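You operate a simulated robot arm through the tools that you are given. There is no shell and no other tool.

Carry out the task below with a simulated robot arm. There is one attempt and no reset: what you move stays moved.

TASK
Drain the plugged bowl and refill it with cold water to about LOW.
Fine: lift the plug out on to the counter, let the bowl run dry, plug it again, swing the spout over it and turn the cold tap off at about the line. Set down upright: plug.

Only the result counts: the job must be done as asked and must still hold three seconds after the hand-in. Knocking over, shifting, dropping, spilling or breaking anything else fails it.

THE ROBOT
A 7-joint arm with a three-finger gripper, fixed in place. Base frame: the origin is on the floor under the middle of its stand, x ahead of it, y to its left, z up; the work surface is at about z = 735. Units: mm, degrees, N and s.
With the tool pointing down near the work surface it reaches from about 100 to 860 mm from the base axis. Its first joint turns from -166.0 to 166.0 degrees. Payload 2.94 kg.
Tool frame: the origin (TCP) lies between the finger pads and is the grasp point; the fingertips stand 30 mm ahead of it; z points along the fingers, y is the line along which they close. The gripper opens to 132 mm; its body begins 107 mm behind the TCP.
Orientation is that of the tool frame in the base frame, as a unit quaternion [x, y, z, w]. With the fingers straight down and closing along the base's y, the tool's x points along the base's -x, its y along +y and its z along -z.

THE INTERFACE
- The arm moves only by the tool play_rows. Its argument "commands" is a list of rows, each a list of 7 numbers: the turn, a rotation vector about the base's x, y, z in units of 90 degrees (1.0 is 90 degrees), then the shift along the base's x, y, z in units of 250 mm (1.0 is 250 mm), then the closure, from 0 (fully open) to 1 (shut). In form: [[wx, wy, wz, x, y, z, gripper], ...]. A call has 1 to 20 rows; each row is the pose to reach, as a shift and turn from the pose commanded when the call began. A call with a number of a shift or a turn outside -1 to 1 is refused whole. A row lasts 0.2 s, in which the tool goes at most 50 mm and 8.6 degrees; a call with a longer step from one row to the next is refused whole, and so is a gripper value outside its range. Where a pose cannot be reached the arm comes as near as it can. A force on the tool above 40 N (or 10 N above the force at the start of the call, whichever is more), or a blocked arm, ends the call early, and 0.2 s more pass. Each finger travels about 37.4 mm/s and halts on what it meets, pressing with about 38 N; the grip force reading is that of the motor and also rises with nothing between the fingers. The clock runs only during rows and for 0.2 s after the last one: add rows that repeat a pose to give the fingers time. The reply holds the time, the measured pose of the TCP, the force on the tool along the base axes, the opening and the grip force, in the units named above and with some noise, with the torque about the TCP (base axes, N m) and any sound that the robot's microphone picked up.
- Cameras (640 x 400 px; columns grow to the right, rows downward): "scene" is fixed at [401.3, 499.2, 1527.4]; the picture's right is [-0.85, -0.53, 0.00], its down [-0.40, 0.64, -0.66] and it looks along [0.35, -0.56, -0.76] (base axes); focal length 235 px, centre (320, 200). "wrist" rides on the gripper at [72, 3, -144] in the tool frame; the picture's right is [-0.04, 1.00, 0.00], its down [-0.88, -0.04, -0.48] and it looks along [-0.48, -0.02, 0.88] (tool axes); focal length 256 px, centre (320, 200). There is no depth. A picture from a camera that has moved, and an enlarged one, comes with that camera's place and axes in the base frame and with its lens.
- camera(camera): a new picture of that camera. No time passes.
- raise_lower(by): moves the trunk up (or, below 0, down) by that many mm; the arm rides with it, the base frame stays. It gives what a move gives, with no picture.
- inspect(camera, box): a new picture of the part [left, top, right, bottom] of that camera's present view, enlarged. No time passes.
- hand_in(): hands the job in; it is judged then, once.

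Places have to be worked out from the pictures, the camera data and where the tool is seen. Open the gripper and draw the arm clear of the work before you hand the job in, unless the task says otherwise.

The tools are called after "Emit:" as a command line: name --pt "numbers of a row" for each row, then --argument value for the rest, lists and objects as JSON in quotes. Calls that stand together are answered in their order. play_rows: Moves the arm, as the interface text tells. Its arguments: {"type":"object","properties":{"commands":{"type":"array","items":{"type":"array","items":{"type":"number"}}}},"required":["commands"]} The other tools are called the same way: raise_lower (by) moves the trunk up or down; camera (camera) takes a picture; inspect (camera, box) takes an enlarged picture of a part of a camera's view; hand_in () hands the job in.

At the start:

```text
time_s: 0.0
position: [611.6, 132.1, 1285.0]
tool_rot: [0.0, 1.0, 0.0, 0.0]
wrist_force: [0.5, 0.3, 0.4]
wrist_torque: [0.04, 0.01, 0.01]
gripper_width: 132.3
finger_force: 0.2
trunk travel left (down, up): [-375.0, 165.0]
```

scene: 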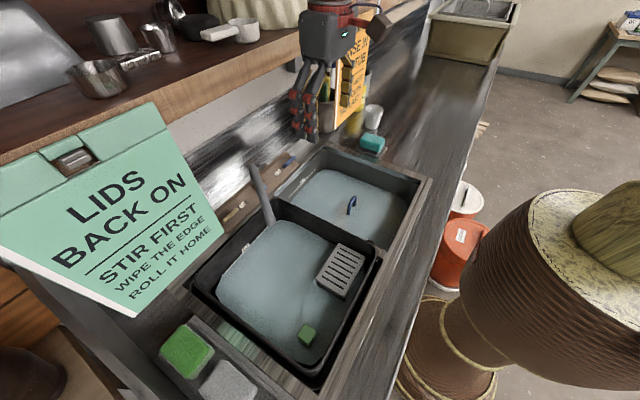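
wrist: 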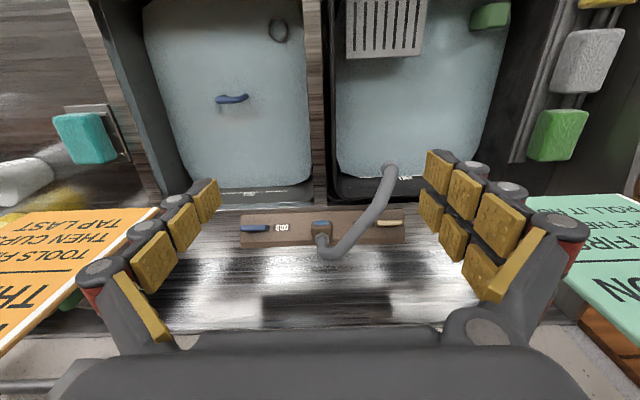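

I'll start by taking enlarged looks at the sink, the taps and any markings before moving anything.

Emit:
inspect --camera "scene" --box '[180, 120, 440, 390]'

Emit:
inspect --camera "scene" --box '[260, 130, 440, 250]'

Emit:
inspect --camera "wrist" --box '[200, 150, 440, 300]'

Emit:
inspect --camera "wrist" --box '[0, 180, 200, 360]'

Emit:
inspect --camera "wrist" --box '[130, 0, 340, 200]'

```text
1.48 times, centred on (310, 255) of scene
camera zoom: at [401.3, 499.2, 1527.4], right [-0.85, -0.53, 0.0], down [-0.4, 0.64, -0.66], along [0.35, -0.56, -0.76], focal length 349 px, centre (335, 118)
```

zoom: 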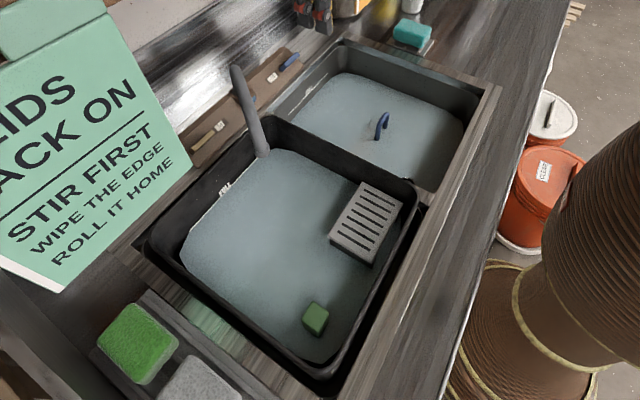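

```text
3.33 times, centred on (350, 190) of scene
camera zoom: at [401.3, 499.2, 1527.4], right [-0.85, -0.53, 0.0], down [-0.4, 0.64, -0.66], along [0.35, -0.56, -0.76], focal length 784 px, centre (220, 233)
```

zoom: 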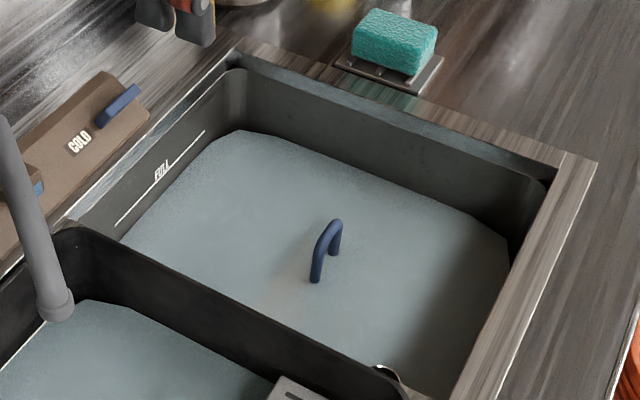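

```text
2.67 times, centred on (320, 225) of wrist
camera zoom: at [539.3, 134.3, 1428.9], right [0.04, 1.0, 0.0], down [0.88, -0.04, 0.48], along [0.48, -0.02, -0.88], focal length 683 px, centre (320, 133)
```

zoom: 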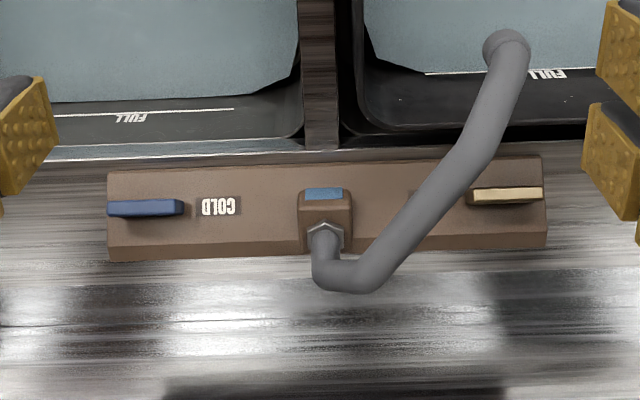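

```text
2.22 times, centred on (100, 270) of wrist
camera zoom: at [539.3, 134.3, 1428.9], right [0.04, 1.0, 0.0], down [0.88, -0.04, 0.48], along [0.48, -0.02, -0.88], focal length 569 px, centre (809, 44)
```

zoom: 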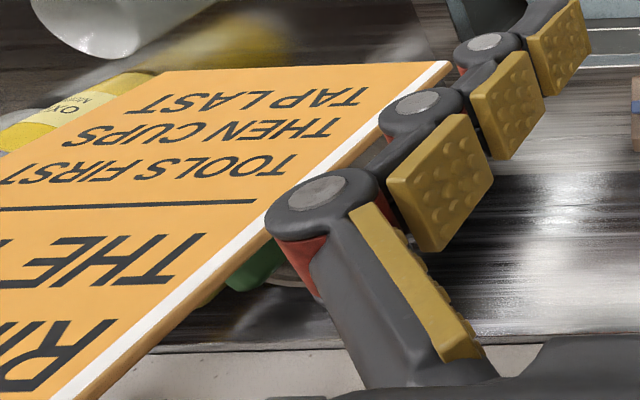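

```text
2.00 times, centred on (235, 100) of wrist
camera zoom: at [539.3, 134.3, 1428.9], right [0.04, 1.0, 0.0], down [0.88, -0.04, 0.48], along [0.48, -0.02, -0.88], focal length 512 px, centre (490, 400)
```

zoom: 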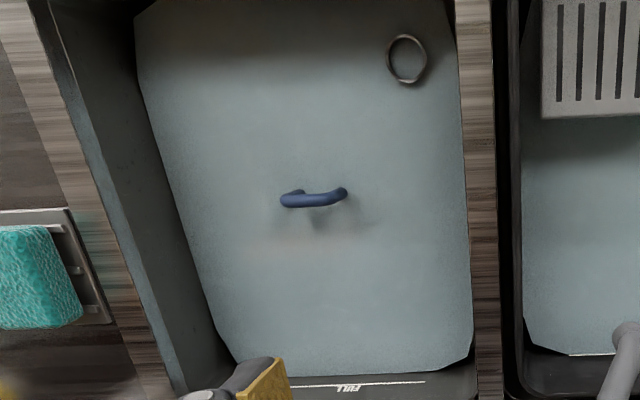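

The plug's blue loop handle is in the −y bowl, at about (605, −62, 825). The cold lever is near (867, −28, 950) and the spout tip, near (712, 252, 1001), is over the other bowl. I'll move the hand over the −y bowl for a closer look with the wrist camera.

Emit:
play_rows --pt "0 0 0 -0.034 -0.128 -0.09 0" --pt "0 0 0 -0.069 -0.256 -0.18 0" --pt "0 0 0 -0.103 -0.384 -0.27 0" --pt "0 0 0 -0.138 -0.512 -0.36 0" --pt "0 0 0 -0.172 -0.64 -0.45 0" --pt "0 0 0 -0.206 -0.768 -0.54 0" --pt "0 0 0 -0.206 -0.768 -0.54 0"

Emit:
camera --camera "wrist"

Emit:
camera --camera "scene"

```text
time_s: 1.6
position: [562.0, -59.3, 1149.6]
tool_rot: [0.0, 1.0, 0.0, 0.001]
wrist_force: [0.3, -0.1, -0.8]
wrist_torque: [0.01, 0.01, 0.02]
gripper_width: 131.8
finger_force: 0.1
trunk travel left (down, up): [-375.0, 165.0]
```

```text
taken
camera wrist: at [489.3, -57.8, 1292.8], right [0.04, 1.0, 0.0], down [0.88, -0.04, 0.48], along [0.48, -0.02, -0.88], focal length 256 px, centre (320, 200)
```

wrist: 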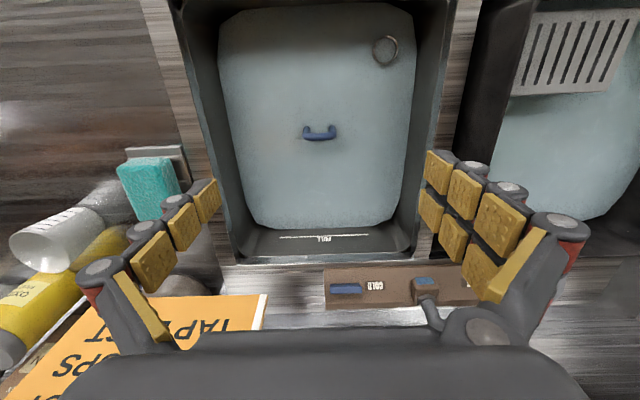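

```text
taken
```

scene: 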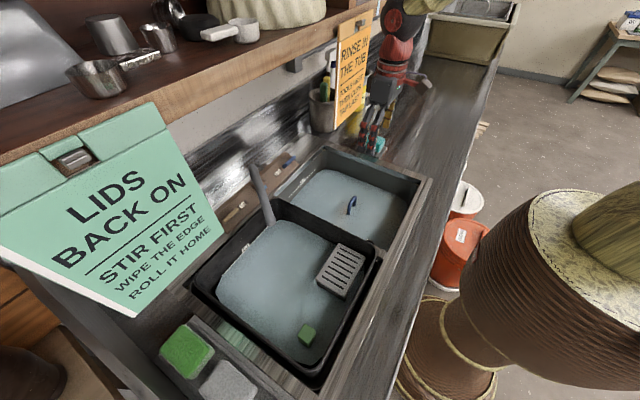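

The view is clear. I'll zoom in on the plug handle, the ring in the bowl, the taps and the bowl walls.

Emit:
inspect --camera "wrist" --box '[210, 0, 430, 140]'

Emit:
inspect --camera "wrist" --box '[300, 100, 340, 160]'

Emit:
inspect --camera "wrist" --box '[310, 240, 490, 330]'

Emit:
inspect --camera "wrist" --box '[260, 215, 420, 265]'

Emit:
inspect --camera "scene" --box '[215, 140, 315, 220]'

```text
2.86 times, centred on (320, 70) of wrist
camera zoom: at [489.3, -57.8, 1292.8], right [0.04, 1.0, 0.0], down [0.88, -0.04, 0.48], along [0.48, -0.02, -0.88], focal length 731 px, centre (320, 571)
```

zoom: 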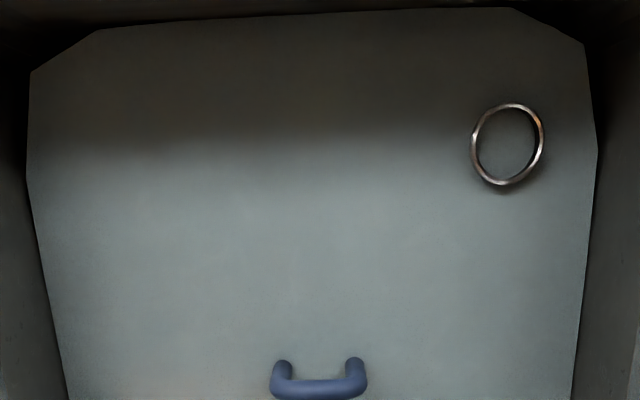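

```text
6.67 times, centred on (320, 130) of wrist
camera zoom: at [489.3, -57.8, 1292.8], right [0.04, 1.0, 0.0], down [0.88, -0.04, 0.48], along [0.48, -0.02, -0.88], focal length 1707 px, centre (320, 667)
```

zoom: 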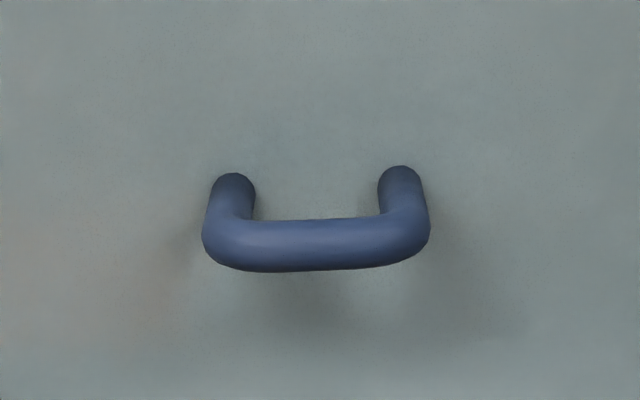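

```text
3.56 times, centred on (400, 285) of wrist
camera zoom: at [489.3, -57.8, 1292.8], right [0.04, 1.0, 0.0], down [0.88, -0.04, 0.48], along [0.48, -0.02, -0.88], focal length 910 px, centre (36, -102)
```

zoom: 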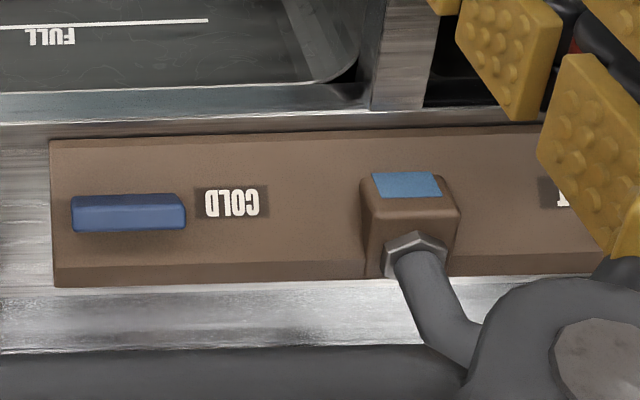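

```text
4.00 times, centred on (340, 240) of wrist
camera zoom: at [489.3, -57.8, 1292.8], right [0.04, 1.0, 0.0], down [0.88, -0.04, 0.48], along [0.48, -0.02, -0.88], focal length 1024 px, centre (240, 40)
```

zoom: 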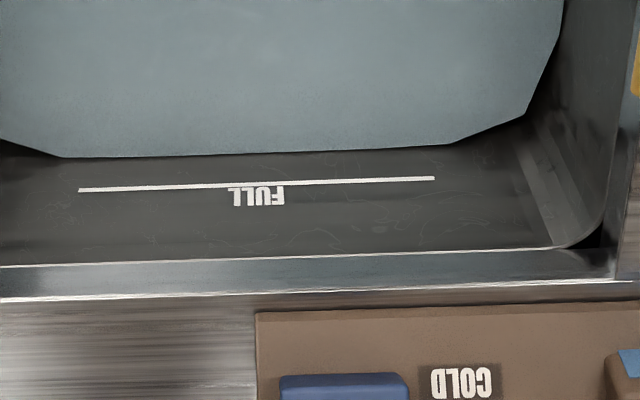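

```text
5.00 times, centred on (265, 180) of scene
camera zoom: at [401.3, 499.2, 1527.4], right [-0.85, -0.53, 0.0], down [-0.4, 0.64, -0.66], along [0.35, -0.56, -0.76], focal length 1177 px, centre (595, 300)
```

zoom: 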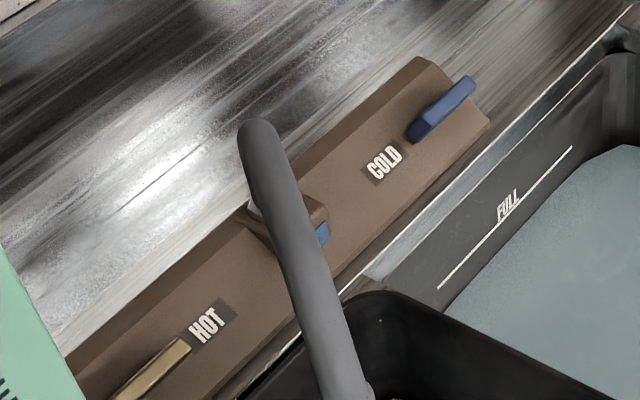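

The handle bar is about 64 mm long along y and 14 mm thick, at roughly (608, −62, 822). I'll turn the tool 90° so the fingers close across the bar, come down to about z = 960 over it, and check the alignment.

Emit:
play_rows --pt "0 0 -0.0833 0.0153 0 -0.063 0" --pt "0 0 -0.1667 0.0307 0 -0.127 0" --pt "0 0 -0.25 0.046 0 -0.19 0" --pt "0 0 -0.3333 0.0613 0 -0.253 0" --pt "0 0 -0.4167 0.0767 0 -0.317 0" --pt "0 0 -0.5 0.092 0 -0.38 0" --pt "0 0 -0.5833 0.1073 0 -0.443 0" --pt "0 0 -0.6667 0.1227 0 -0.507 0" --pt "0 0 -0.75 0.138 0 -0.57 0" --pt "0 0 -0.8333 0.1533 0 -0.633 0" --pt "0 0 -0.9167 0.1687 0 -0.697 0" --pt "0 0 -1 0.184 -0.008 -0.76 0" --pt "0 0 -1 0.184 -0.008 -0.76 0"

Emit:
camera --camera "wrist"

Emit:
camera --camera "scene"

```text
time_s: 4.4
position: [603.7, -61.8, 960.1]
tool_rot: [0.708, 0.706, 0.0, 0.0]
wrist_force: [-0.4, 0.9, 0.1]
wrist_torque: [-0.01, 0.0, 0.0]
gripper_width: 132.1
finger_force: 0.0
trunk travel left (down, up): [-375.0, 165.0]
```

```text
taken
camera wrist: at [607.4, 8.9, 1103.5], right [1.0, -0.04, 0.0], down [-0.04, -0.88, 0.48], along [-0.02, -0.48, -0.88], focal length 256 px, centre (320, 200)
```

wrist: 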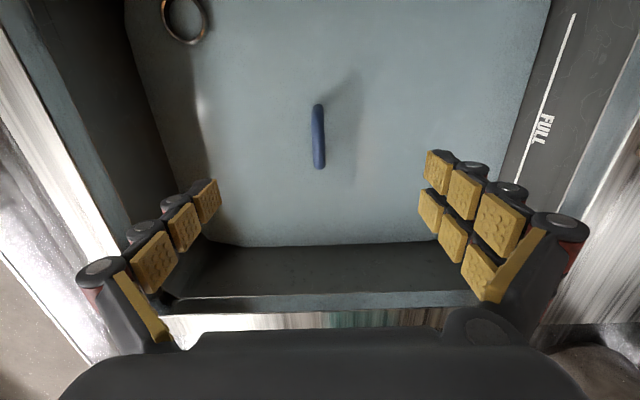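

```text
taken
```

scene: 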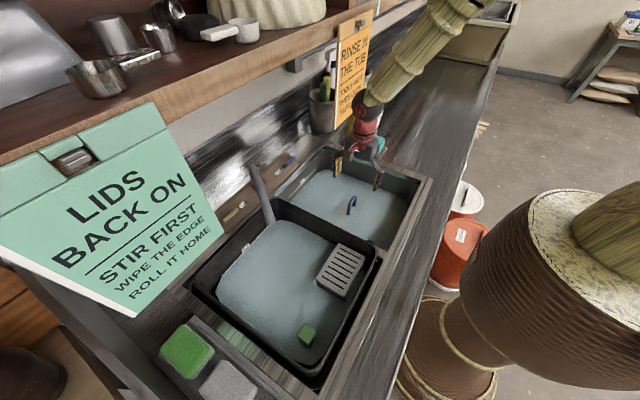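

The handle sits almost under the tool at about x = 603, y = −62, and its bar lies across the closing direction. I'll come down 80 mm with the fingers open around it for a more precise look.

Emit:
play_rows --pt "0 0 0 0 0 -0.08 0" --pt "0 0 0 0 0 -0.16 0" --pt "0 0 0 0 0 -0.24 0" --pt "0 0 0 0 0 -0.32 0" --pt "0 0 0 0 0 -0.32 0"

Emit:
camera --camera "wrist"

Emit:
inspect --camera "scene" --box '[280, 120, 440, 250]'

```text
time_s: 5.6
position: [604.7, -60.8, 879.8]
tool_rot: [0.707, 0.707, 0.0, 0.0]
wrist_force: [-0.6, -0.5, -0.1]
wrist_torque: [0.0, 0.04, 0.0]
gripper_width: 131.7
finger_force: 0.0
trunk travel left (down, up): [-375.0, 165.0]
```

```text
taken
camera wrist: at [608.0, 10.6, 1023.3], right [1.0, -0.04, 0.0], down [-0.04, -0.88, 0.48], along [-0.02, -0.48, -0.88], focal length 256 px, centre (320, 200)
```

wrist: 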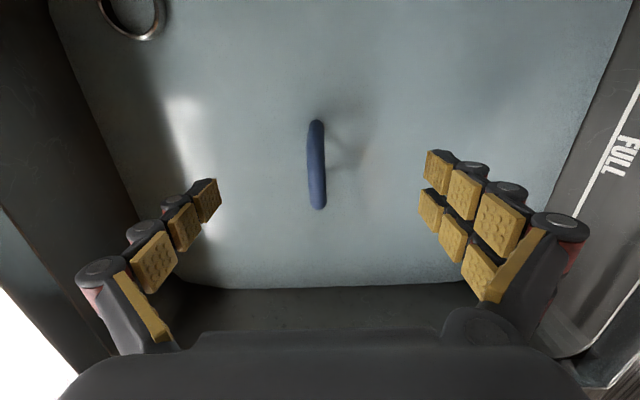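

```text
3.08 times, centred on (360, 185) of scene
camera zoom: at [401.3, 499.2, 1527.4], right [-0.85, -0.53, 0.0], down [-0.4, 0.64, -0.66], along [0.35, -0.56, -0.76], focal length 724 px, centre (197, 246)
```

zoom: 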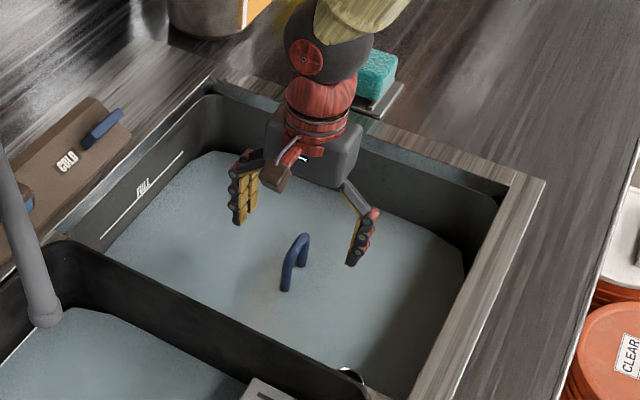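

Comparing the last two views puts the bar at (602.5, −64, 826). I'll come down to TCP z ≈ 832 and close on it.

Emit:
play_rows --pt "0 0 0 -0.004 -0.006 -0.064 0" --pt "0 0 0 -0.009 -0.012 -0.128 0" --pt "0 0 0 -0.009 -0.012 -0.192 0" --pt "0 0 0 -0.009 -0.012 -0.192 0" --pt "0 0 0 -0.009 -0.012 -0.192 1" --pt "0 0 0 -0.009 -0.012 -0.192 1" --pt "0 0 0 -0.009 -0.012 -0.192 1" --pt "0 0 0 -0.009 -0.012 -0.192 1" --pt "0 0 0 -0.009 -0.012 -0.192 1" --pt "0 0 0 -0.009 -0.012 -0.192 1" --pt "0 0 0 -0.009 -0.012 -0.192 1" --pt "0 0 0 -0.009 -0.012 -0.192 1" --pt "0 0 0 -0.009 -0.012 -0.192 1" --pt "0 0 0 -0.009 -0.012 -0.192 1"

Emit:
camera --camera "wrist"

```text
time_s: 8.6
position: [603.2, -64.2, 829.3]
tool_rot: [0.707, 0.707, -0.001, 0.0]
wrist_force: [1.5, 0.3, 1.2]
wrist_torque: [0.0, -0.19, -0.01]
gripper_width: 10.5
finger_force: 31.5
trunk travel left (down, up): [-375.0, 165.0]
```

```text
taken
camera wrist: at [606.4, 7.5, 973.7], right [1.0, -0.04, 0.0], down [-0.04, -0.88, 0.48], along [-0.02, -0.48, -0.88], focal length 256 px, centre (320, 200)
```

wrist: 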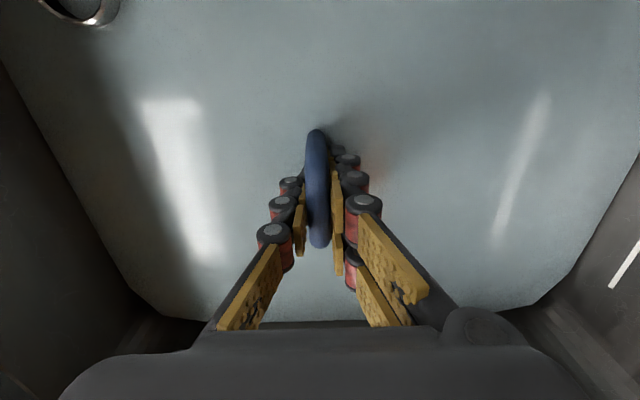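

The bar is gripped at a 10.5 mm opening, and I'll keep the seated grasp pose (603, −64, 829) for putting the plug back. Now I'll lift slowly.

Emit:
play_rows --pt "0 0 0 0 0 0.02 1" --pt "0 0 0 0 0 0.04 1" --pt "0 0 0 0 0 0.08 1" --pt "0 0 0 0 0 0.12 1" --pt "0 0 0 0 0 0.16 1" --pt "0 0 0 0 0 0.16 1"

Emit:
inspect --camera "scene" --box '[280, 120, 440, 250]'

Emit:
camera --camera "wrist"

```text
time_s: 10.0
position: [602.9, -63.7, 870.7]
tool_rot: [0.707, 0.707, 0.0, 0.0]
wrist_force: [0.5, 0.5, -1.1]
wrist_torque: [0.0, -0.03, -0.01]
gripper_width: 10.2
finger_force: 36.6
trunk travel left (down, up): [-375.0, 165.0]
```

```text
3.08 times, centred on (360, 185) of scene
camera zoom: at [401.3, 499.2, 1527.4], right [-0.85, -0.53, 0.0], down [-0.4, 0.64, -0.66], along [0.35, -0.56, -0.76], focal length 724 px, centre (197, 246)
```

zoom: 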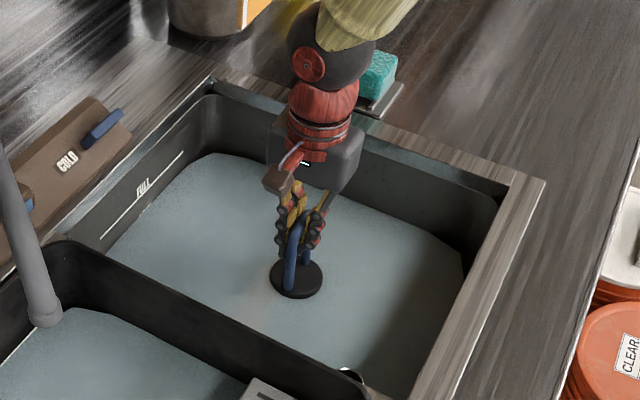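

```text
taken
camera wrist: at [606.2, 6.5, 1014.2], right [1.0, -0.04, 0.0], down [-0.04, -0.88, 0.48], along [-0.02, -0.48, -0.88], focal length 256 px, centre (320, 200)
```

wrist: 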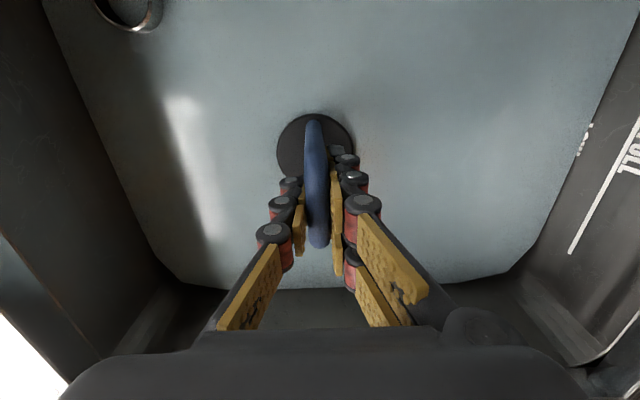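

The plug is out and the water is dropping. I'll lift it clear of the rim and then move it toward the empty counter on the −y side, short of the sponge.

Emit:
play_rows --pt "0 0 0 0 0 0.1 1" --pt "0 0 0 0 0 0.2 1" --pt "0 0 0 0 0 0.3 1" --pt "0 0 0 0 0 0.4 1" --pt "0 0 0 0 0 0.5 1" --pt "0 0 0 0 0 0.6 1" --pt "0 0 0 0 0 0.7 1" --pt "0 0 0 0 0 0.76 1" --pt "0 0 0 -0.1 -0.05 0.76 1" --pt "0 0 0 -0.2 -0.1 0.76 1" --pt "0 0 0 -0.28 -0.2 0.76 1" --pt "0 0 0 -0.28 -0.32 0.76 1" --pt "0 0 0 -0.28 -0.44 0.76 1" --pt "0 0 0 -0.28 -0.56 0.76 1" --pt "0 0 0 -0.28 -0.56 0.76 1"

Emit:
camera --camera "wrist"

Emit:
camera --camera "scene"

```text
time_s: 13.2
position: [536.3, -204.7, 1061.6]
tool_rot: [0.707, 0.707, 0.001, 0.001]
wrist_force: [0.2, -0.6, -1.3]
wrist_torque: [0.02, -0.01, -0.06]
gripper_width: 10.2
finger_force: 35.6
trunk travel left (down, up): [-375.0, 165.0]
```

```text
taken
camera wrist: at [538.7, -134.2, 1204.7], right [1.0, -0.04, 0.0], down [-0.04, -0.88, 0.48], along [-0.02, -0.48, -0.88], focal length 256 px, centre (320, 200)
```

wrist: 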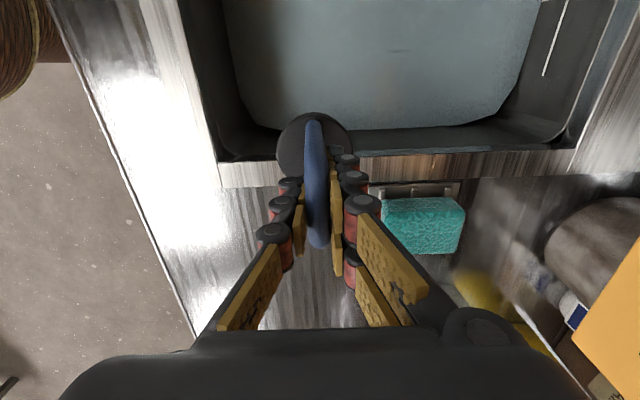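

```text
taken
```

scene: 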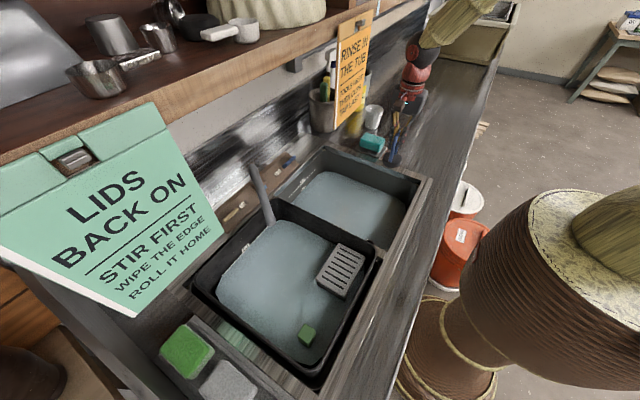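

The front edge of the counter is at x ≈ 288 and the sponge holder starts at x ≈ 597, so (480, −360) is clear. I'll move there.

Emit:
play_rows --pt "0 0 0 -0.037 -0.103 0 1" --pt "0 0 0 -0.075 -0.207 0 1" --pt "0 0 0 -0.112 -0.31 0 1" --pt "0 0 0 -0.149 -0.413 0 1" --pt "0 0 0 -0.187 -0.517 0 1" --pt "0 0 0 -0.224 -0.62 0 1" --pt "0 0 0 -0.224 -0.62 -0.04 1" --pt "0 0 0 -0.224 -0.62 -0.08 1" --pt "0 0 0 -0.224 -0.62 -0.08 1"

Emit:
camera --camera "wrist"

Emit:
inspect --camera "scene" --box '[340, 60, 480, 180]'

```text
time_s: 15.2
position: [477.7, -358.9, 1043.0]
tool_rot: [0.707, 0.707, 0.0, 0.0]
wrist_force: [0.8, -0.5, -1.4]
wrist_torque: [0.06, -0.02, 0.0]
gripper_width: 10.3
finger_force: 36.2
trunk travel left (down, up): [-375.0, 165.0]
```

```text
taken
camera wrist: at [480.3, -288.9, 1186.2], right [1.0, -0.04, 0.0], down [-0.04, -0.88, 0.48], along [-0.02, -0.48, -0.88], focal length 256 px, centre (320, 200)
```

wrist: 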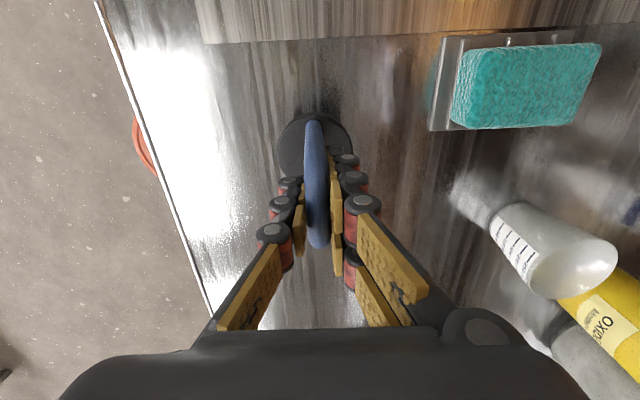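

```text
3.33 times, centred on (410, 120) of scene
camera zoom: at [401.3, 499.2, 1527.4], right [-0.85, -0.53, 0.0], down [-0.4, 0.64, -0.66], along [0.35, -0.56, -0.76], focal length 784 px, centre (20, 467)
```

zoom: 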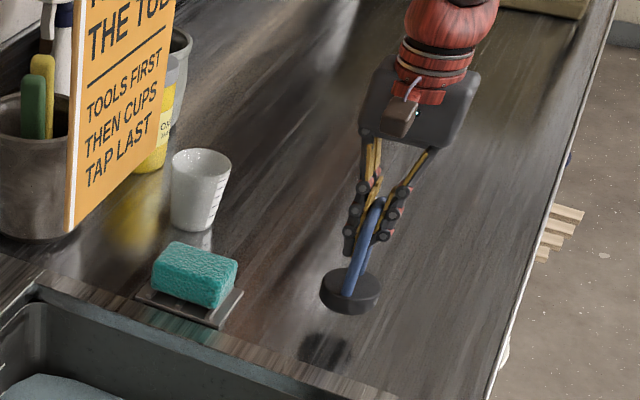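

The plug hangs upright over clear counter with a small gap under it. I'll lower it in small steps and watch the force.

Emit:
play_rows --pt "0 0 0 0 0 -0.02 1" --pt "0 0 0 0 0 -0.04 1" --pt "0 0 0 0 0 -0.06 1" --pt "0 0 0 0 0 -0.08 1" --pt "0 0 0 0 0 -0.1 1"

Emit:
inspect --camera "scene" --box '[380, 90, 460, 170]'

```text
time_s: 16.4
position: [478.1, -359.8, 1017.2]
tool_rot: [0.707, 0.707, -0.001, 0.0]
wrist_force: [0.0, -0.5, -0.8]
wrist_torque: [0.03, -0.01, 0.01]
gripper_width: 10.3
finger_force: 35.9
trunk travel left (down, up): [-375.0, 165.0]
```

```text
5.00 times, centred on (420, 130) of scene
camera zoom: at [401.3, 499.2, 1527.4], right [-0.85, -0.53, 0.0], down [-0.4, 0.64, -0.66], along [0.35, -0.56, -0.76], focal length 1177 px, centre (-180, 550)
```

zoom: 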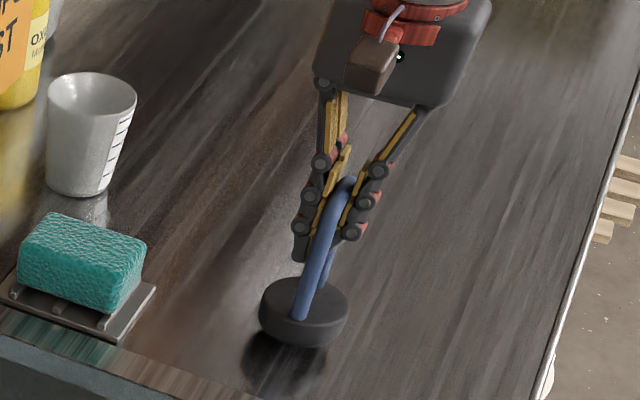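

There's still a gap of about 10 mm. I'll continue in 2 mm steps.

Emit:
play_rows --pt "0 0 0 0 0 -0.008 1" --pt "0 0 0 0 0 -0.016 1" --pt "0 0 0 0 0 -0.024 1" --pt "0 0 0 0 0 -0.032 1" --pt "0 0 0 0 0 -0.04 1" --pt "0 0 0 0 0 -0.04 1"

Emit:
inspect --camera "scene" --box '[380, 90, 460, 170]'

```text
time_s: 17.8
position: [477.5, -359.7, 1007.4]
tool_rot: [0.707, 0.707, 0.0, 0.0]
wrist_force: [-0.2, 0.4, -1.7]
wrist_torque: [0.01, 0.01, 0.01]
gripper_width: 10.0
finger_force: 36.0
trunk travel left (down, up): [-375.0, 165.0]
```

```text
5.00 times, centred on (420, 130) of scene
camera zoom: at [401.3, 499.2, 1527.4], right [-0.85, -0.53, 0.0], down [-0.4, 0.64, -0.66], along [0.35, -0.56, -0.76], focal length 1177 px, centre (-180, 550)
```

zoom: 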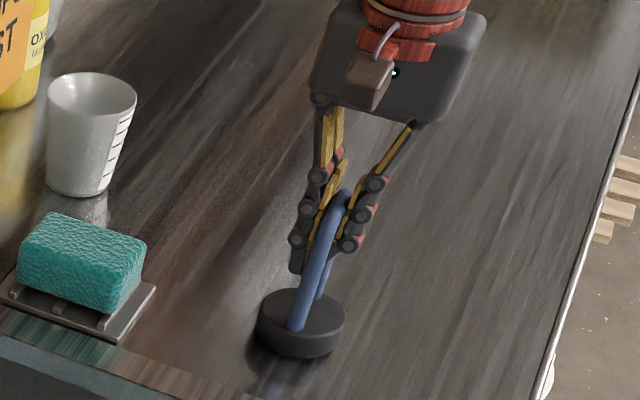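

It's close to touching. A few more 2 mm steps should bring contact.

Emit:
play_rows --pt "0 0 0 0 0 -0.008 1" --pt "0 0 0 0 0 -0.016 1" --pt "0 0 0 0 0 -0.024 1" --pt "0 0 0 0 0 -0.024 1"

Emit:
inspect --camera "scene" --box '[380, 90, 460, 170]'

```text
time_s: 18.8
position: [478.2, -359.0, 1002.8]
tool_rot: [0.706, 0.708, 0.001, 0.003]
wrist_force: [-2.6, -1.4, 16.2]
wrist_torque: [-0.02, -0.26, 0.01]
gripper_width: 9.1
finger_force: 35.6
trunk travel left (down, up): [-375.0, 165.0]
```

```text
5.00 times, centred on (420, 130) of scene
camera zoom: at [401.3, 499.2, 1527.4], right [-0.85, -0.53, 0.0], down [-0.4, 0.64, -0.66], along [0.35, -0.56, -0.76], focal length 1177 px, centre (-180, 550)
```

zoom: 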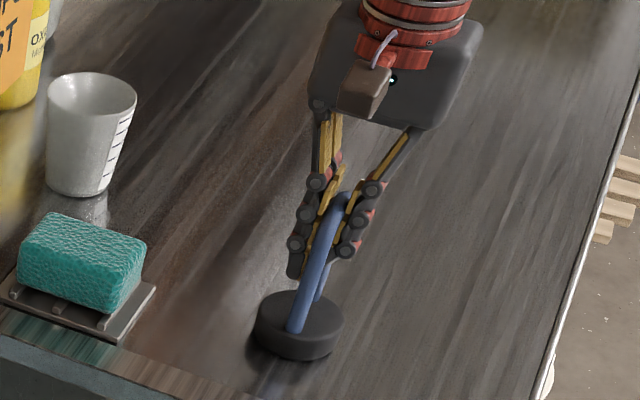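

The plug is resting on the counter with 16 N of contact. I'll ease up 2 mm, open the fingers and rise straight up.

Emit:
play_rows --pt "0 0 0 0 0 0.008 1" --pt "0 0 0 0 0 0.008 0.9" --pt "0 0 0 0 0 0.008 0.8" --pt "0 0 0 0 0 0.008 0.65" --pt "0 0 0 0 0 0.008 0.5" --pt "0 0 0 0 0 0.008 0.4" --pt "0 0 0 0 0 0.008 0.4" --pt "0 0 0 0 0 0.06 0.4" --pt "0 0 0 0 0 0.14 0.4" --pt "0 0 0 0 0 0.24 0.4" --pt "0 0 0 0 0 0.36 0.4" --pt "0 0 0 0 0 0.48 0.4" --pt "0 0 0 0 0 0.6 0.4" --pt "0 0 0 0 0 0.6 0.4"

Emit:
camera --camera "wrist"

Emit:
camera --camera "scene"

Emit:
inspect --camera "scene" --box '[280, 120, 440, 250]'

```text
time_s: 21.8
position: [477.4, -359.4, 1152.9]
tool_rot: [0.707, 0.707, 0.001, 0.0]
wrist_force: [0.7, -0.6, 0.0]
wrist_torque: [-0.01, 0.0, 0.02]
gripper_width: 79.4
finger_force: 0.0
trunk travel left (down, up): [-375.0, 165.0]
```

```text
taken
camera wrist: at [481.5, -287.7, 1296.2], right [1.0, -0.04, 0.0], down [-0.04, -0.88, 0.48], along [-0.02, -0.47, -0.88], focal length 256 px, centre (320, 200)
```

wrist: 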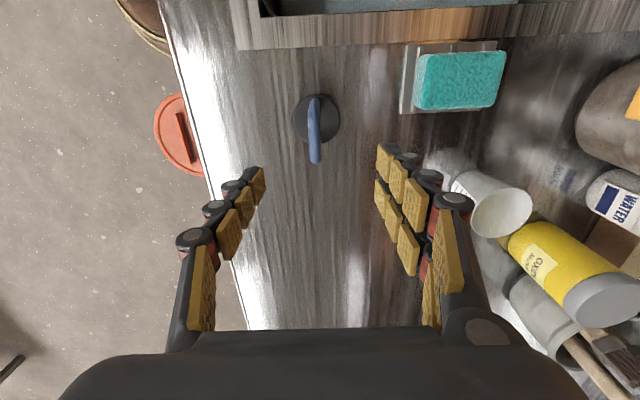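

```text
taken
```

scene: 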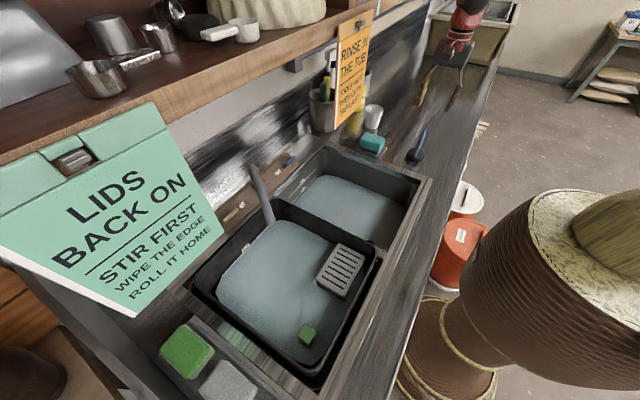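

```text
3.08 times, centred on (360, 185) of scene
camera zoom: at [401.3, 499.2, 1527.4], right [-0.85, -0.53, 0.0], down [-0.4, 0.64, -0.66], along [0.35, -0.56, -0.76], focal length 724 px, centre (197, 246)
```

zoom: 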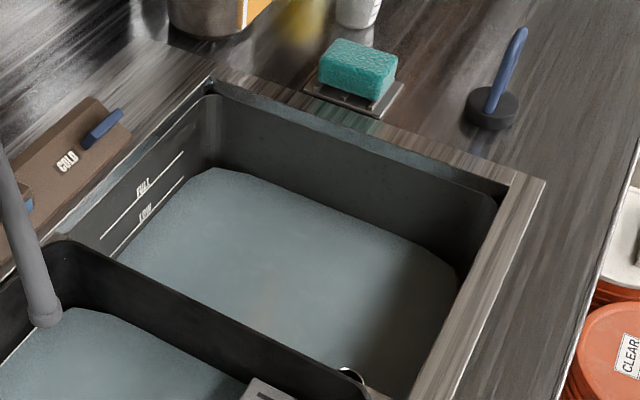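

The plug stands upright on the counter at about (478, −359), and the LOW line has come into view as the bowl drains. While it drains I'll turn the tool back and head toward the spout. The orange sign hangs at about x = 730 with its bottom near z = 1090, so I'll stay clear of it.

Emit:
play_rows --pt "0 0 0.0833 0.01 0.08 0 0.4" --pt "0 0 0.1667 0.02 0.16 0 0.5" --pt "0 0 0.25 0.03 0.24 0 0.6" --pt "0 0 0.3333 0.04 0.32 0 0.7" --pt "0 0 0.4167 0.05 0.4 0 0.8" --pt "0 0 0.5 0.06 0.48 0 0.9" --pt "0 0 0.5833 0.07 0.56 0 1" --pt "0 0 0.6667 0.08 0.64 0 1" --pt "0 0 0.75 0.09 0.72 0 1" --pt "0 0 0.8333 0.1 0.8 0 1" --pt "0 0 0.9167 0.11 0.88 0 1" --pt "0 0 1 0.12 0.96 0 1" --pt "0 0 1 0.12 0.96 0 1"

Emit:
camera --camera "wrist"

Emit:
inspect --camera "scene" --box '[280, 120, 440, 250]'

```text
time_s: 24.6
position: [505.6, -118.0, 1150.7]
tool_rot: [-0.001, 1.0, -0.001, 0.0]
wrist_force: [0.7, 0.0, 0.5]
wrist_torque: [-0.01, 0.02, -0.04]
gripper_width: 0.0
finger_force: 28.7
trunk travel left (down, up): [-375.0, 165.0]
```

```text
taken
camera wrist: at [433.8, -116.4, 1294.7], right [0.04, 1.0, 0.0], down [0.88, -0.04, 0.48], along [0.48, -0.02, -0.88], focal length 256 px, centre (320, 200)
```

wrist: 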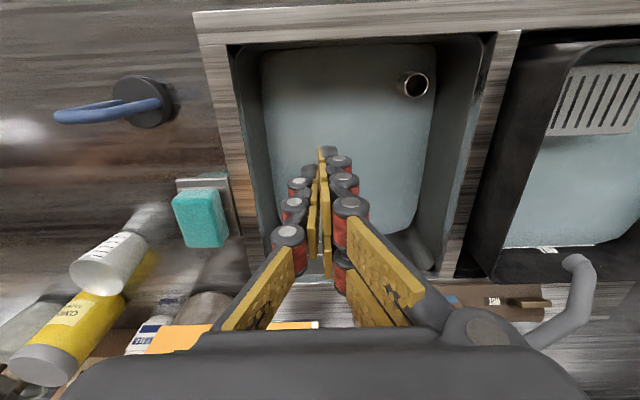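

```text
3.08 times, centred on (360, 185) of scene
camera zoom: at [401.3, 499.2, 1527.4], right [-0.85, -0.53, 0.0], down [-0.4, 0.64, -0.66], along [0.35, -0.56, -0.76], focal length 724 px, centre (197, 246)
```

zoom: 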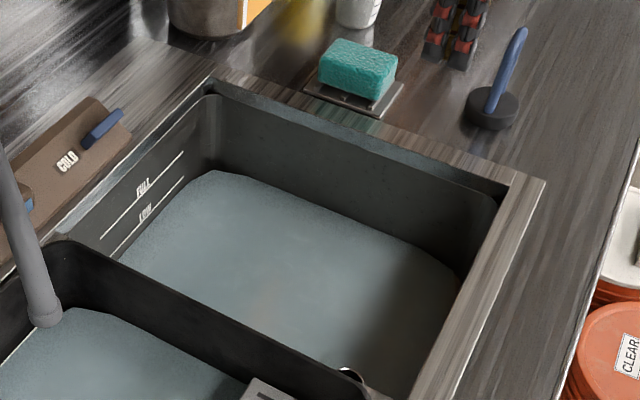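

The ring in the corner is the open top of a standpipe, at z ≈ 802. I'll keep clear of it. Next I'll tilt the tool 45° forward to reach under the shelf and move toward the spout side for a look at the taps.

Emit:
play_rows --pt "0 -0.05 0 0.02 0.09 -0.01 1" --pt "0 -0.1 0 0.04 0.18 -0.02 1" --pt "0 -0.15 0 0.06 0.27 -0.03 1" --pt "0 -0.2 0 0.08 0.36 -0.04 1" --pt "0 -0.25 0 0.1 0.45 -0.05 1" --pt "0 -0.3 0 0.12 0.54 -0.06 1" --pt "0 -0.35 0 0.14 0.63 -0.07 1" --pt "0 -0.4 0 0.16 0.72 -0.08 1" --pt "0 -0.45 0 0.18 0.81 -0.09 1" --pt "0 -0.5 0 0.2 0.9 -0.1 1" --pt "0 -0.5 0 0.2 0.9 -0.1 1"

Emit:
camera --camera "wrist"

Emit:
camera --camera "scene"

```text
time_s: 27.0
position: [557.2, 103.7, 1126.9]
tool_rot: [0.001, 0.924, 0.0, 0.382]
wrist_force: [-0.1, 0.1, 0.0]
wrist_torque: [0.01, 0.03, -0.02]
gripper_width: 0.1
finger_force: 29.4
trunk travel left (down, up): [-375.0, 165.0]
```

```text
taken
camera wrist: at [404.3, 105.6, 1176.9], right [0.03, 1.0, 0.03], down [0.28, -0.04, 0.96], along [0.96, -0.02, -0.29], focal length 256 px, centre (320, 200)
```

wrist: 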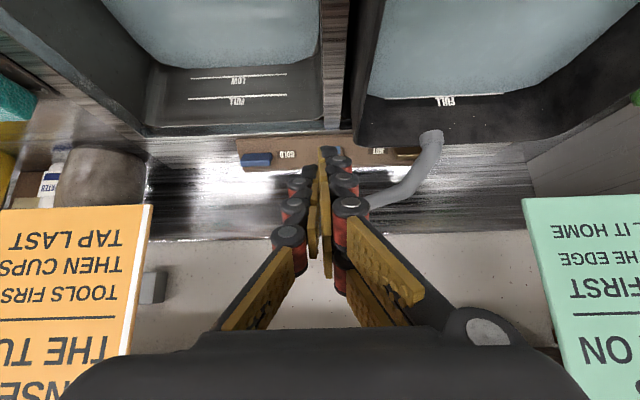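

```text
taken
```

scene: 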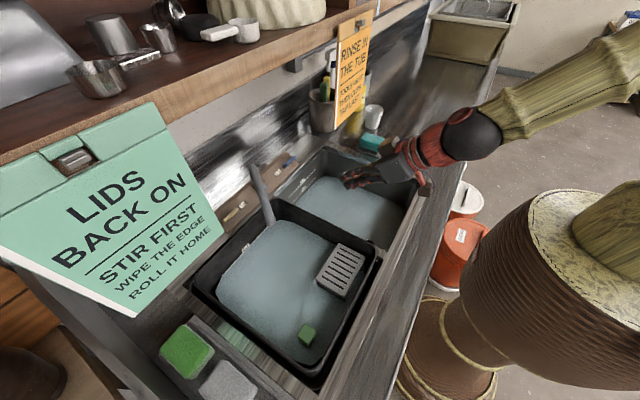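

I have a good view of the tap bar from this pose. I'll zoom in on the levers, the spout pivot and the level lines.

Emit:
inspect --camera "wrist" --box '[230, 110, 350, 185]'

Emit:
inspect --camera "wrist" --box '[340, 100, 480, 230]'

Emit:
inspect --camera "wrist" --box '[130, 0, 340, 140]'

Emit:
inspect --camera "scene" --box '[210, 140, 310, 240]'

```text
5.33 times, centred on (290, 148) of wrist
camera zoom: at [404.3, 105.6, 1176.9], right [0.03, 1.0, 0.03], down [0.28, -0.04, 0.96], along [0.96, -0.02, -0.29], focal length 1365 px, centre (480, 480)
```

zoom: 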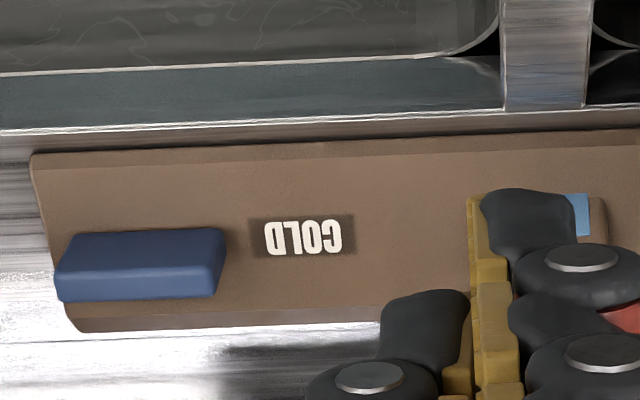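

```text
3.08 times, centred on (410, 165) of wrist
camera zoom: at [404.3, 105.6, 1176.9], right [0.03, 1.0, 0.03], down [0.28, -0.04, 0.96], along [0.96, -0.02, -0.29], focal length 788 px, centre (43, 308)
```

zoom: 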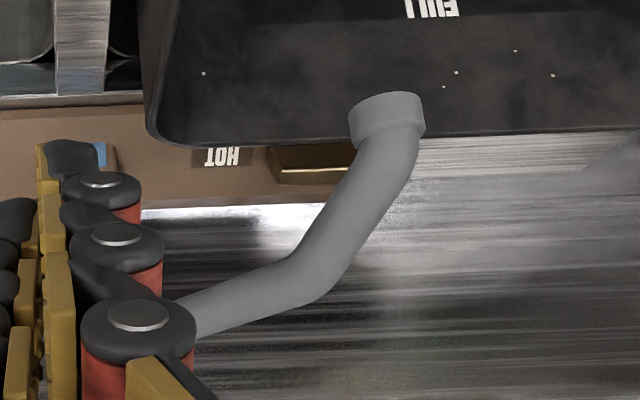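

```text
2.86 times, centred on (235, 70) of wrist
camera zoom: at [404.3, 105.6, 1176.9], right [0.03, 1.0, 0.03], down [0.28, -0.04, 0.96], along [0.96, -0.02, -0.29], focal length 731 px, centre (563, 571)
```

zoom: 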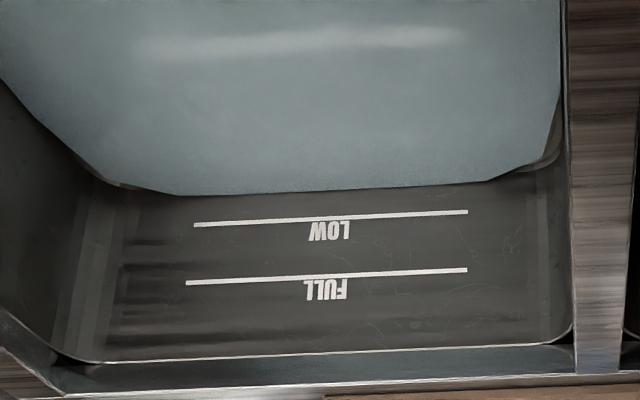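

```text
4.00 times, centred on (260, 190) of scene
camera zoom: at [401.3, 499.2, 1527.4], right [-0.85, -0.53, 0.0], down [-0.4, 0.64, -0.66], along [0.35, -0.56, -0.76], focal length 941 px, centre (560, 240)
```

zoom: 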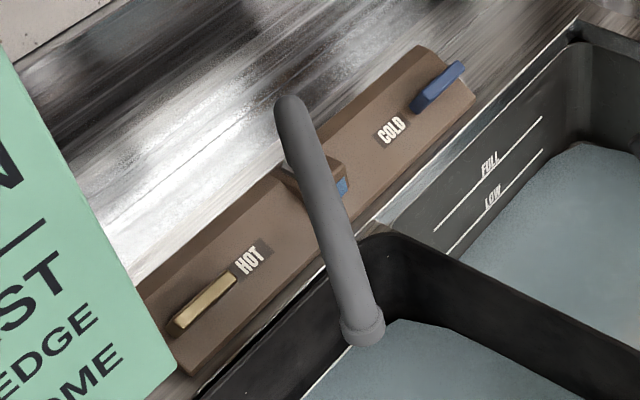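

The spout runs from a pivot near (890, 124) through a bend at about (758, 224, 1060) to its outlet at (712, 252, 1003). I'll tilt the closed fingers to 60° and go to its +y side, staying well in front of the green sign (corner near (730, 358, 1085)).

Emit:
play_rows --pt "0 -0.02 0 0.02 0.095 -0.033 1" --pt "0 -0.04 0 0.04 0.19 -0.066 1" --pt "0 -0.06 0 0.06 0.285 -0.1 1" --pt "0 -0.08 0 0.08 0.38 -0.133 1" --pt "0 -0.1 0 0.1 0.475 -0.166 1" --pt "0 -0.12 0 0.12 0.57 -0.2 1" --pt "0 -0.14 0 0.14 0.665 -0.233 1" --pt "0 -0.167 0 0.16 0.765 -0.27 1" --pt "0 -0.167 0 0.16 0.765 -0.27 1"

Emit:
camera --camera "wrist"

Emit:
camera --camera "scene"

```text
time_s: 29.0
position: [597.1, 297.0, 1058.8]
tool_rot: [0.0, 0.866, 0.0, 0.5]
wrist_force: [0.4, 0.8, -1.5]
wrist_torque: [0.02, 0.02, 0.03]
gripper_width: 0.3
finger_force: 28.4
trunk travel left (down, up): [-375.0, 165.0]
```

```text
taken
camera wrist: at [436.6, 298.4, 1067.4], right [0.02, 1.0, 0.04], down [0.03, -0.04, 1.0], along [1.0, -0.02, -0.03], focal length 256 px, centre (320, 200)
```

wrist: 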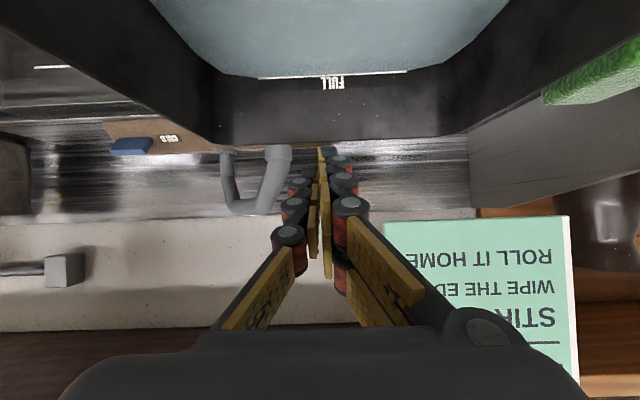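

```text
taken
```

scene: 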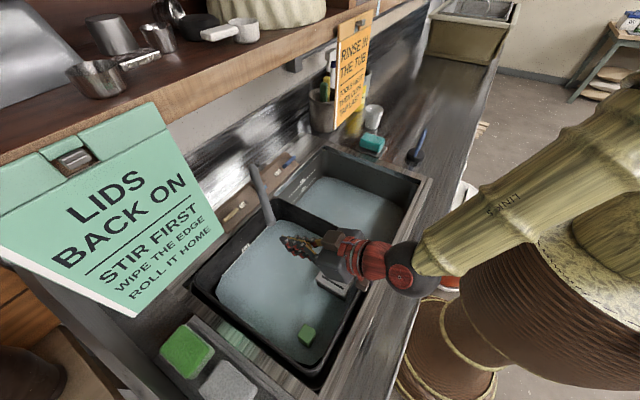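

From here the arch top is at z ≈ 1069 and the outlet is at (712, 250, 1003), which leaves a clear lane at y ≈ 297 between spout and sign. I'll advance the closed fingers alongside the spout.

Emit:
play_rows --pt "0 0 0 0.1 0 -0.01 1" --pt "0 0 0 0.2 0 -0.02 1" --pt "0 0 0 0.3 0 -0.03 1" --pt "0 0 0 0.4 0 -0.035 1" --pt "0 0 0 0.5 0 -0.035 1" --pt "0 0 0 0.6 0 -0.035 1" --pt "0 0 0 0.69 0 -0.035 1" --pt "0 0 0 0.69 0 -0.035 1"

Emit:
camera --camera "wrist"

Emit:
inspect --camera "scene" --box '[180, 100, 360, 260]'

```text
time_s: 30.8
position: [768.1, 296.6, 1050.8]
tool_rot: [0.0, 0.866, 0.0, 0.5]
wrist_force: [-0.1, 0.1, 0.0]
wrist_torque: [0.01, 0.04, 0.0]
gripper_width: 0.0
finger_force: 28.6
trunk travel left (down, up): [-375.0, 165.0]
```

```text
taken
camera wrist: at [607.7, 298.7, 1059.4], right [0.02, 1.0, 0.04], down [0.03, -0.04, 1.0], along [1.0, -0.02, -0.03], focal length 256 px, centre (320, 200)
```

wrist: 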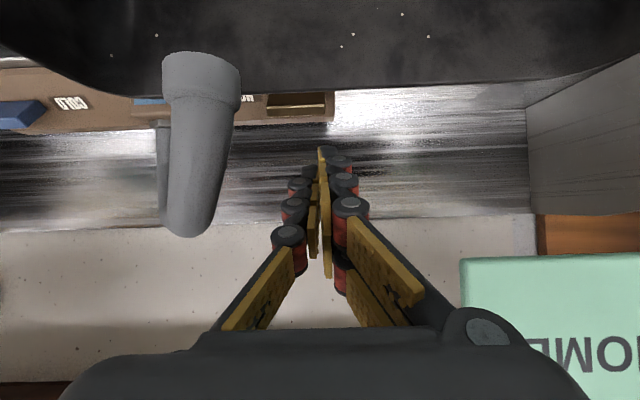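

```text
2.50 times, centred on (270, 180) of scene
camera zoom: at [401.3, 499.2, 1527.4], right [-0.85, -0.53, 0.0], down [-0.4, 0.64, -0.66], along [0.35, -0.56, -0.76], focal length 588 px, centre (445, 250)
```

zoom: 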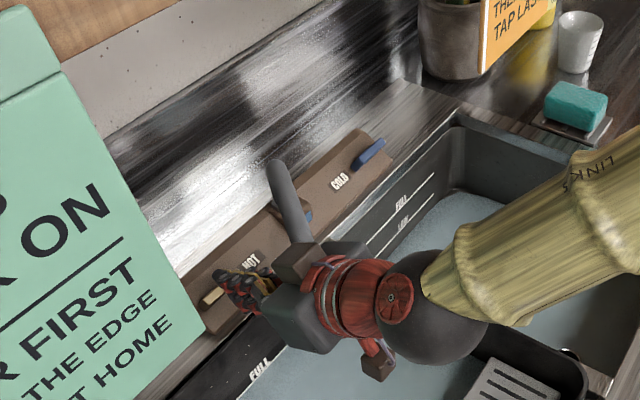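

The finger chain is now behind the spout on its +y side. I'll push it toward −y along an arc about the pivot, doing the first half and then checking.

Emit:
play_rows --pt "0 0 0 0 -0.066 0 1" --pt "0 0 0 0 -0.138 0 1" --pt "0 0 0 -0.006 -0.186 0 1" --pt "0 0 0 -0.012 -0.234 0 1" --pt "0 0 0 -0.048 -0.282 0 1" --pt "0 0 0 -0.084 -0.33 0 1" --pt "0 0 0 -0.112 -0.382 0 1" --pt "0 0 0 -0.136 -0.434 0 1" --pt "0 0 0 -0.156 -0.49 0 1" --pt "0 0 0 -0.156 -0.49 0 1"

Emit:
camera --camera "wrist"

Emit:
inspect --camera "scene" --box '[180, 100, 360, 260]'

```text
time_s: 33.0
position: [731.4, 172.3, 1051.3]
tool_rot: [-0.001, 0.866, 0.001, 0.5]
wrist_force: [0.3, -0.5, -0.5]
wrist_torque: [-0.01, -0.02, -0.05]
gripper_width: 0.0
finger_force: 28.4
trunk travel left (down, up): [-375.0, 165.0]
```

```text
taken
camera wrist: at [571.1, 173.7, 1060.0], right [0.02, 1.0, 0.04], down [0.03, -0.04, 1.0], along [1.0, -0.02, -0.03], focal length 256 px, centre (320, 200)
```

wrist: 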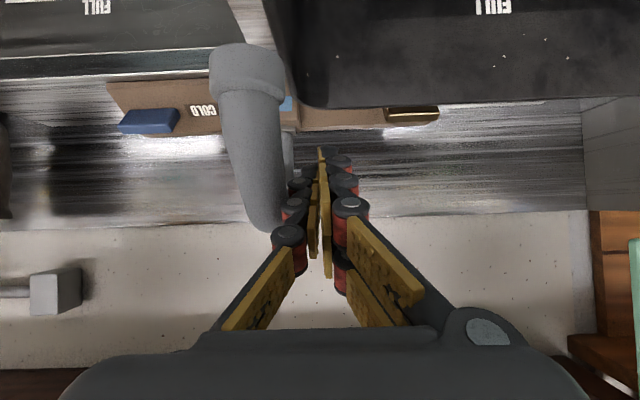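

```text
2.50 times, centred on (270, 180) of scene
camera zoom: at [401.3, 499.2, 1527.4], right [-0.85, -0.53, 0.0], down [-0.4, 0.64, -0.66], along [0.35, -0.56, -0.76], focal length 588 px, centre (445, 250)
```

zoom: 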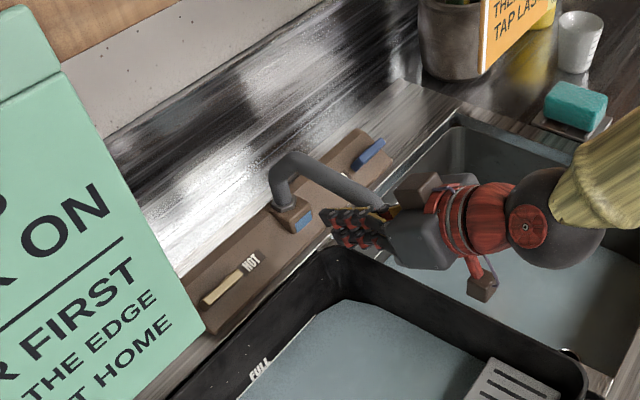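

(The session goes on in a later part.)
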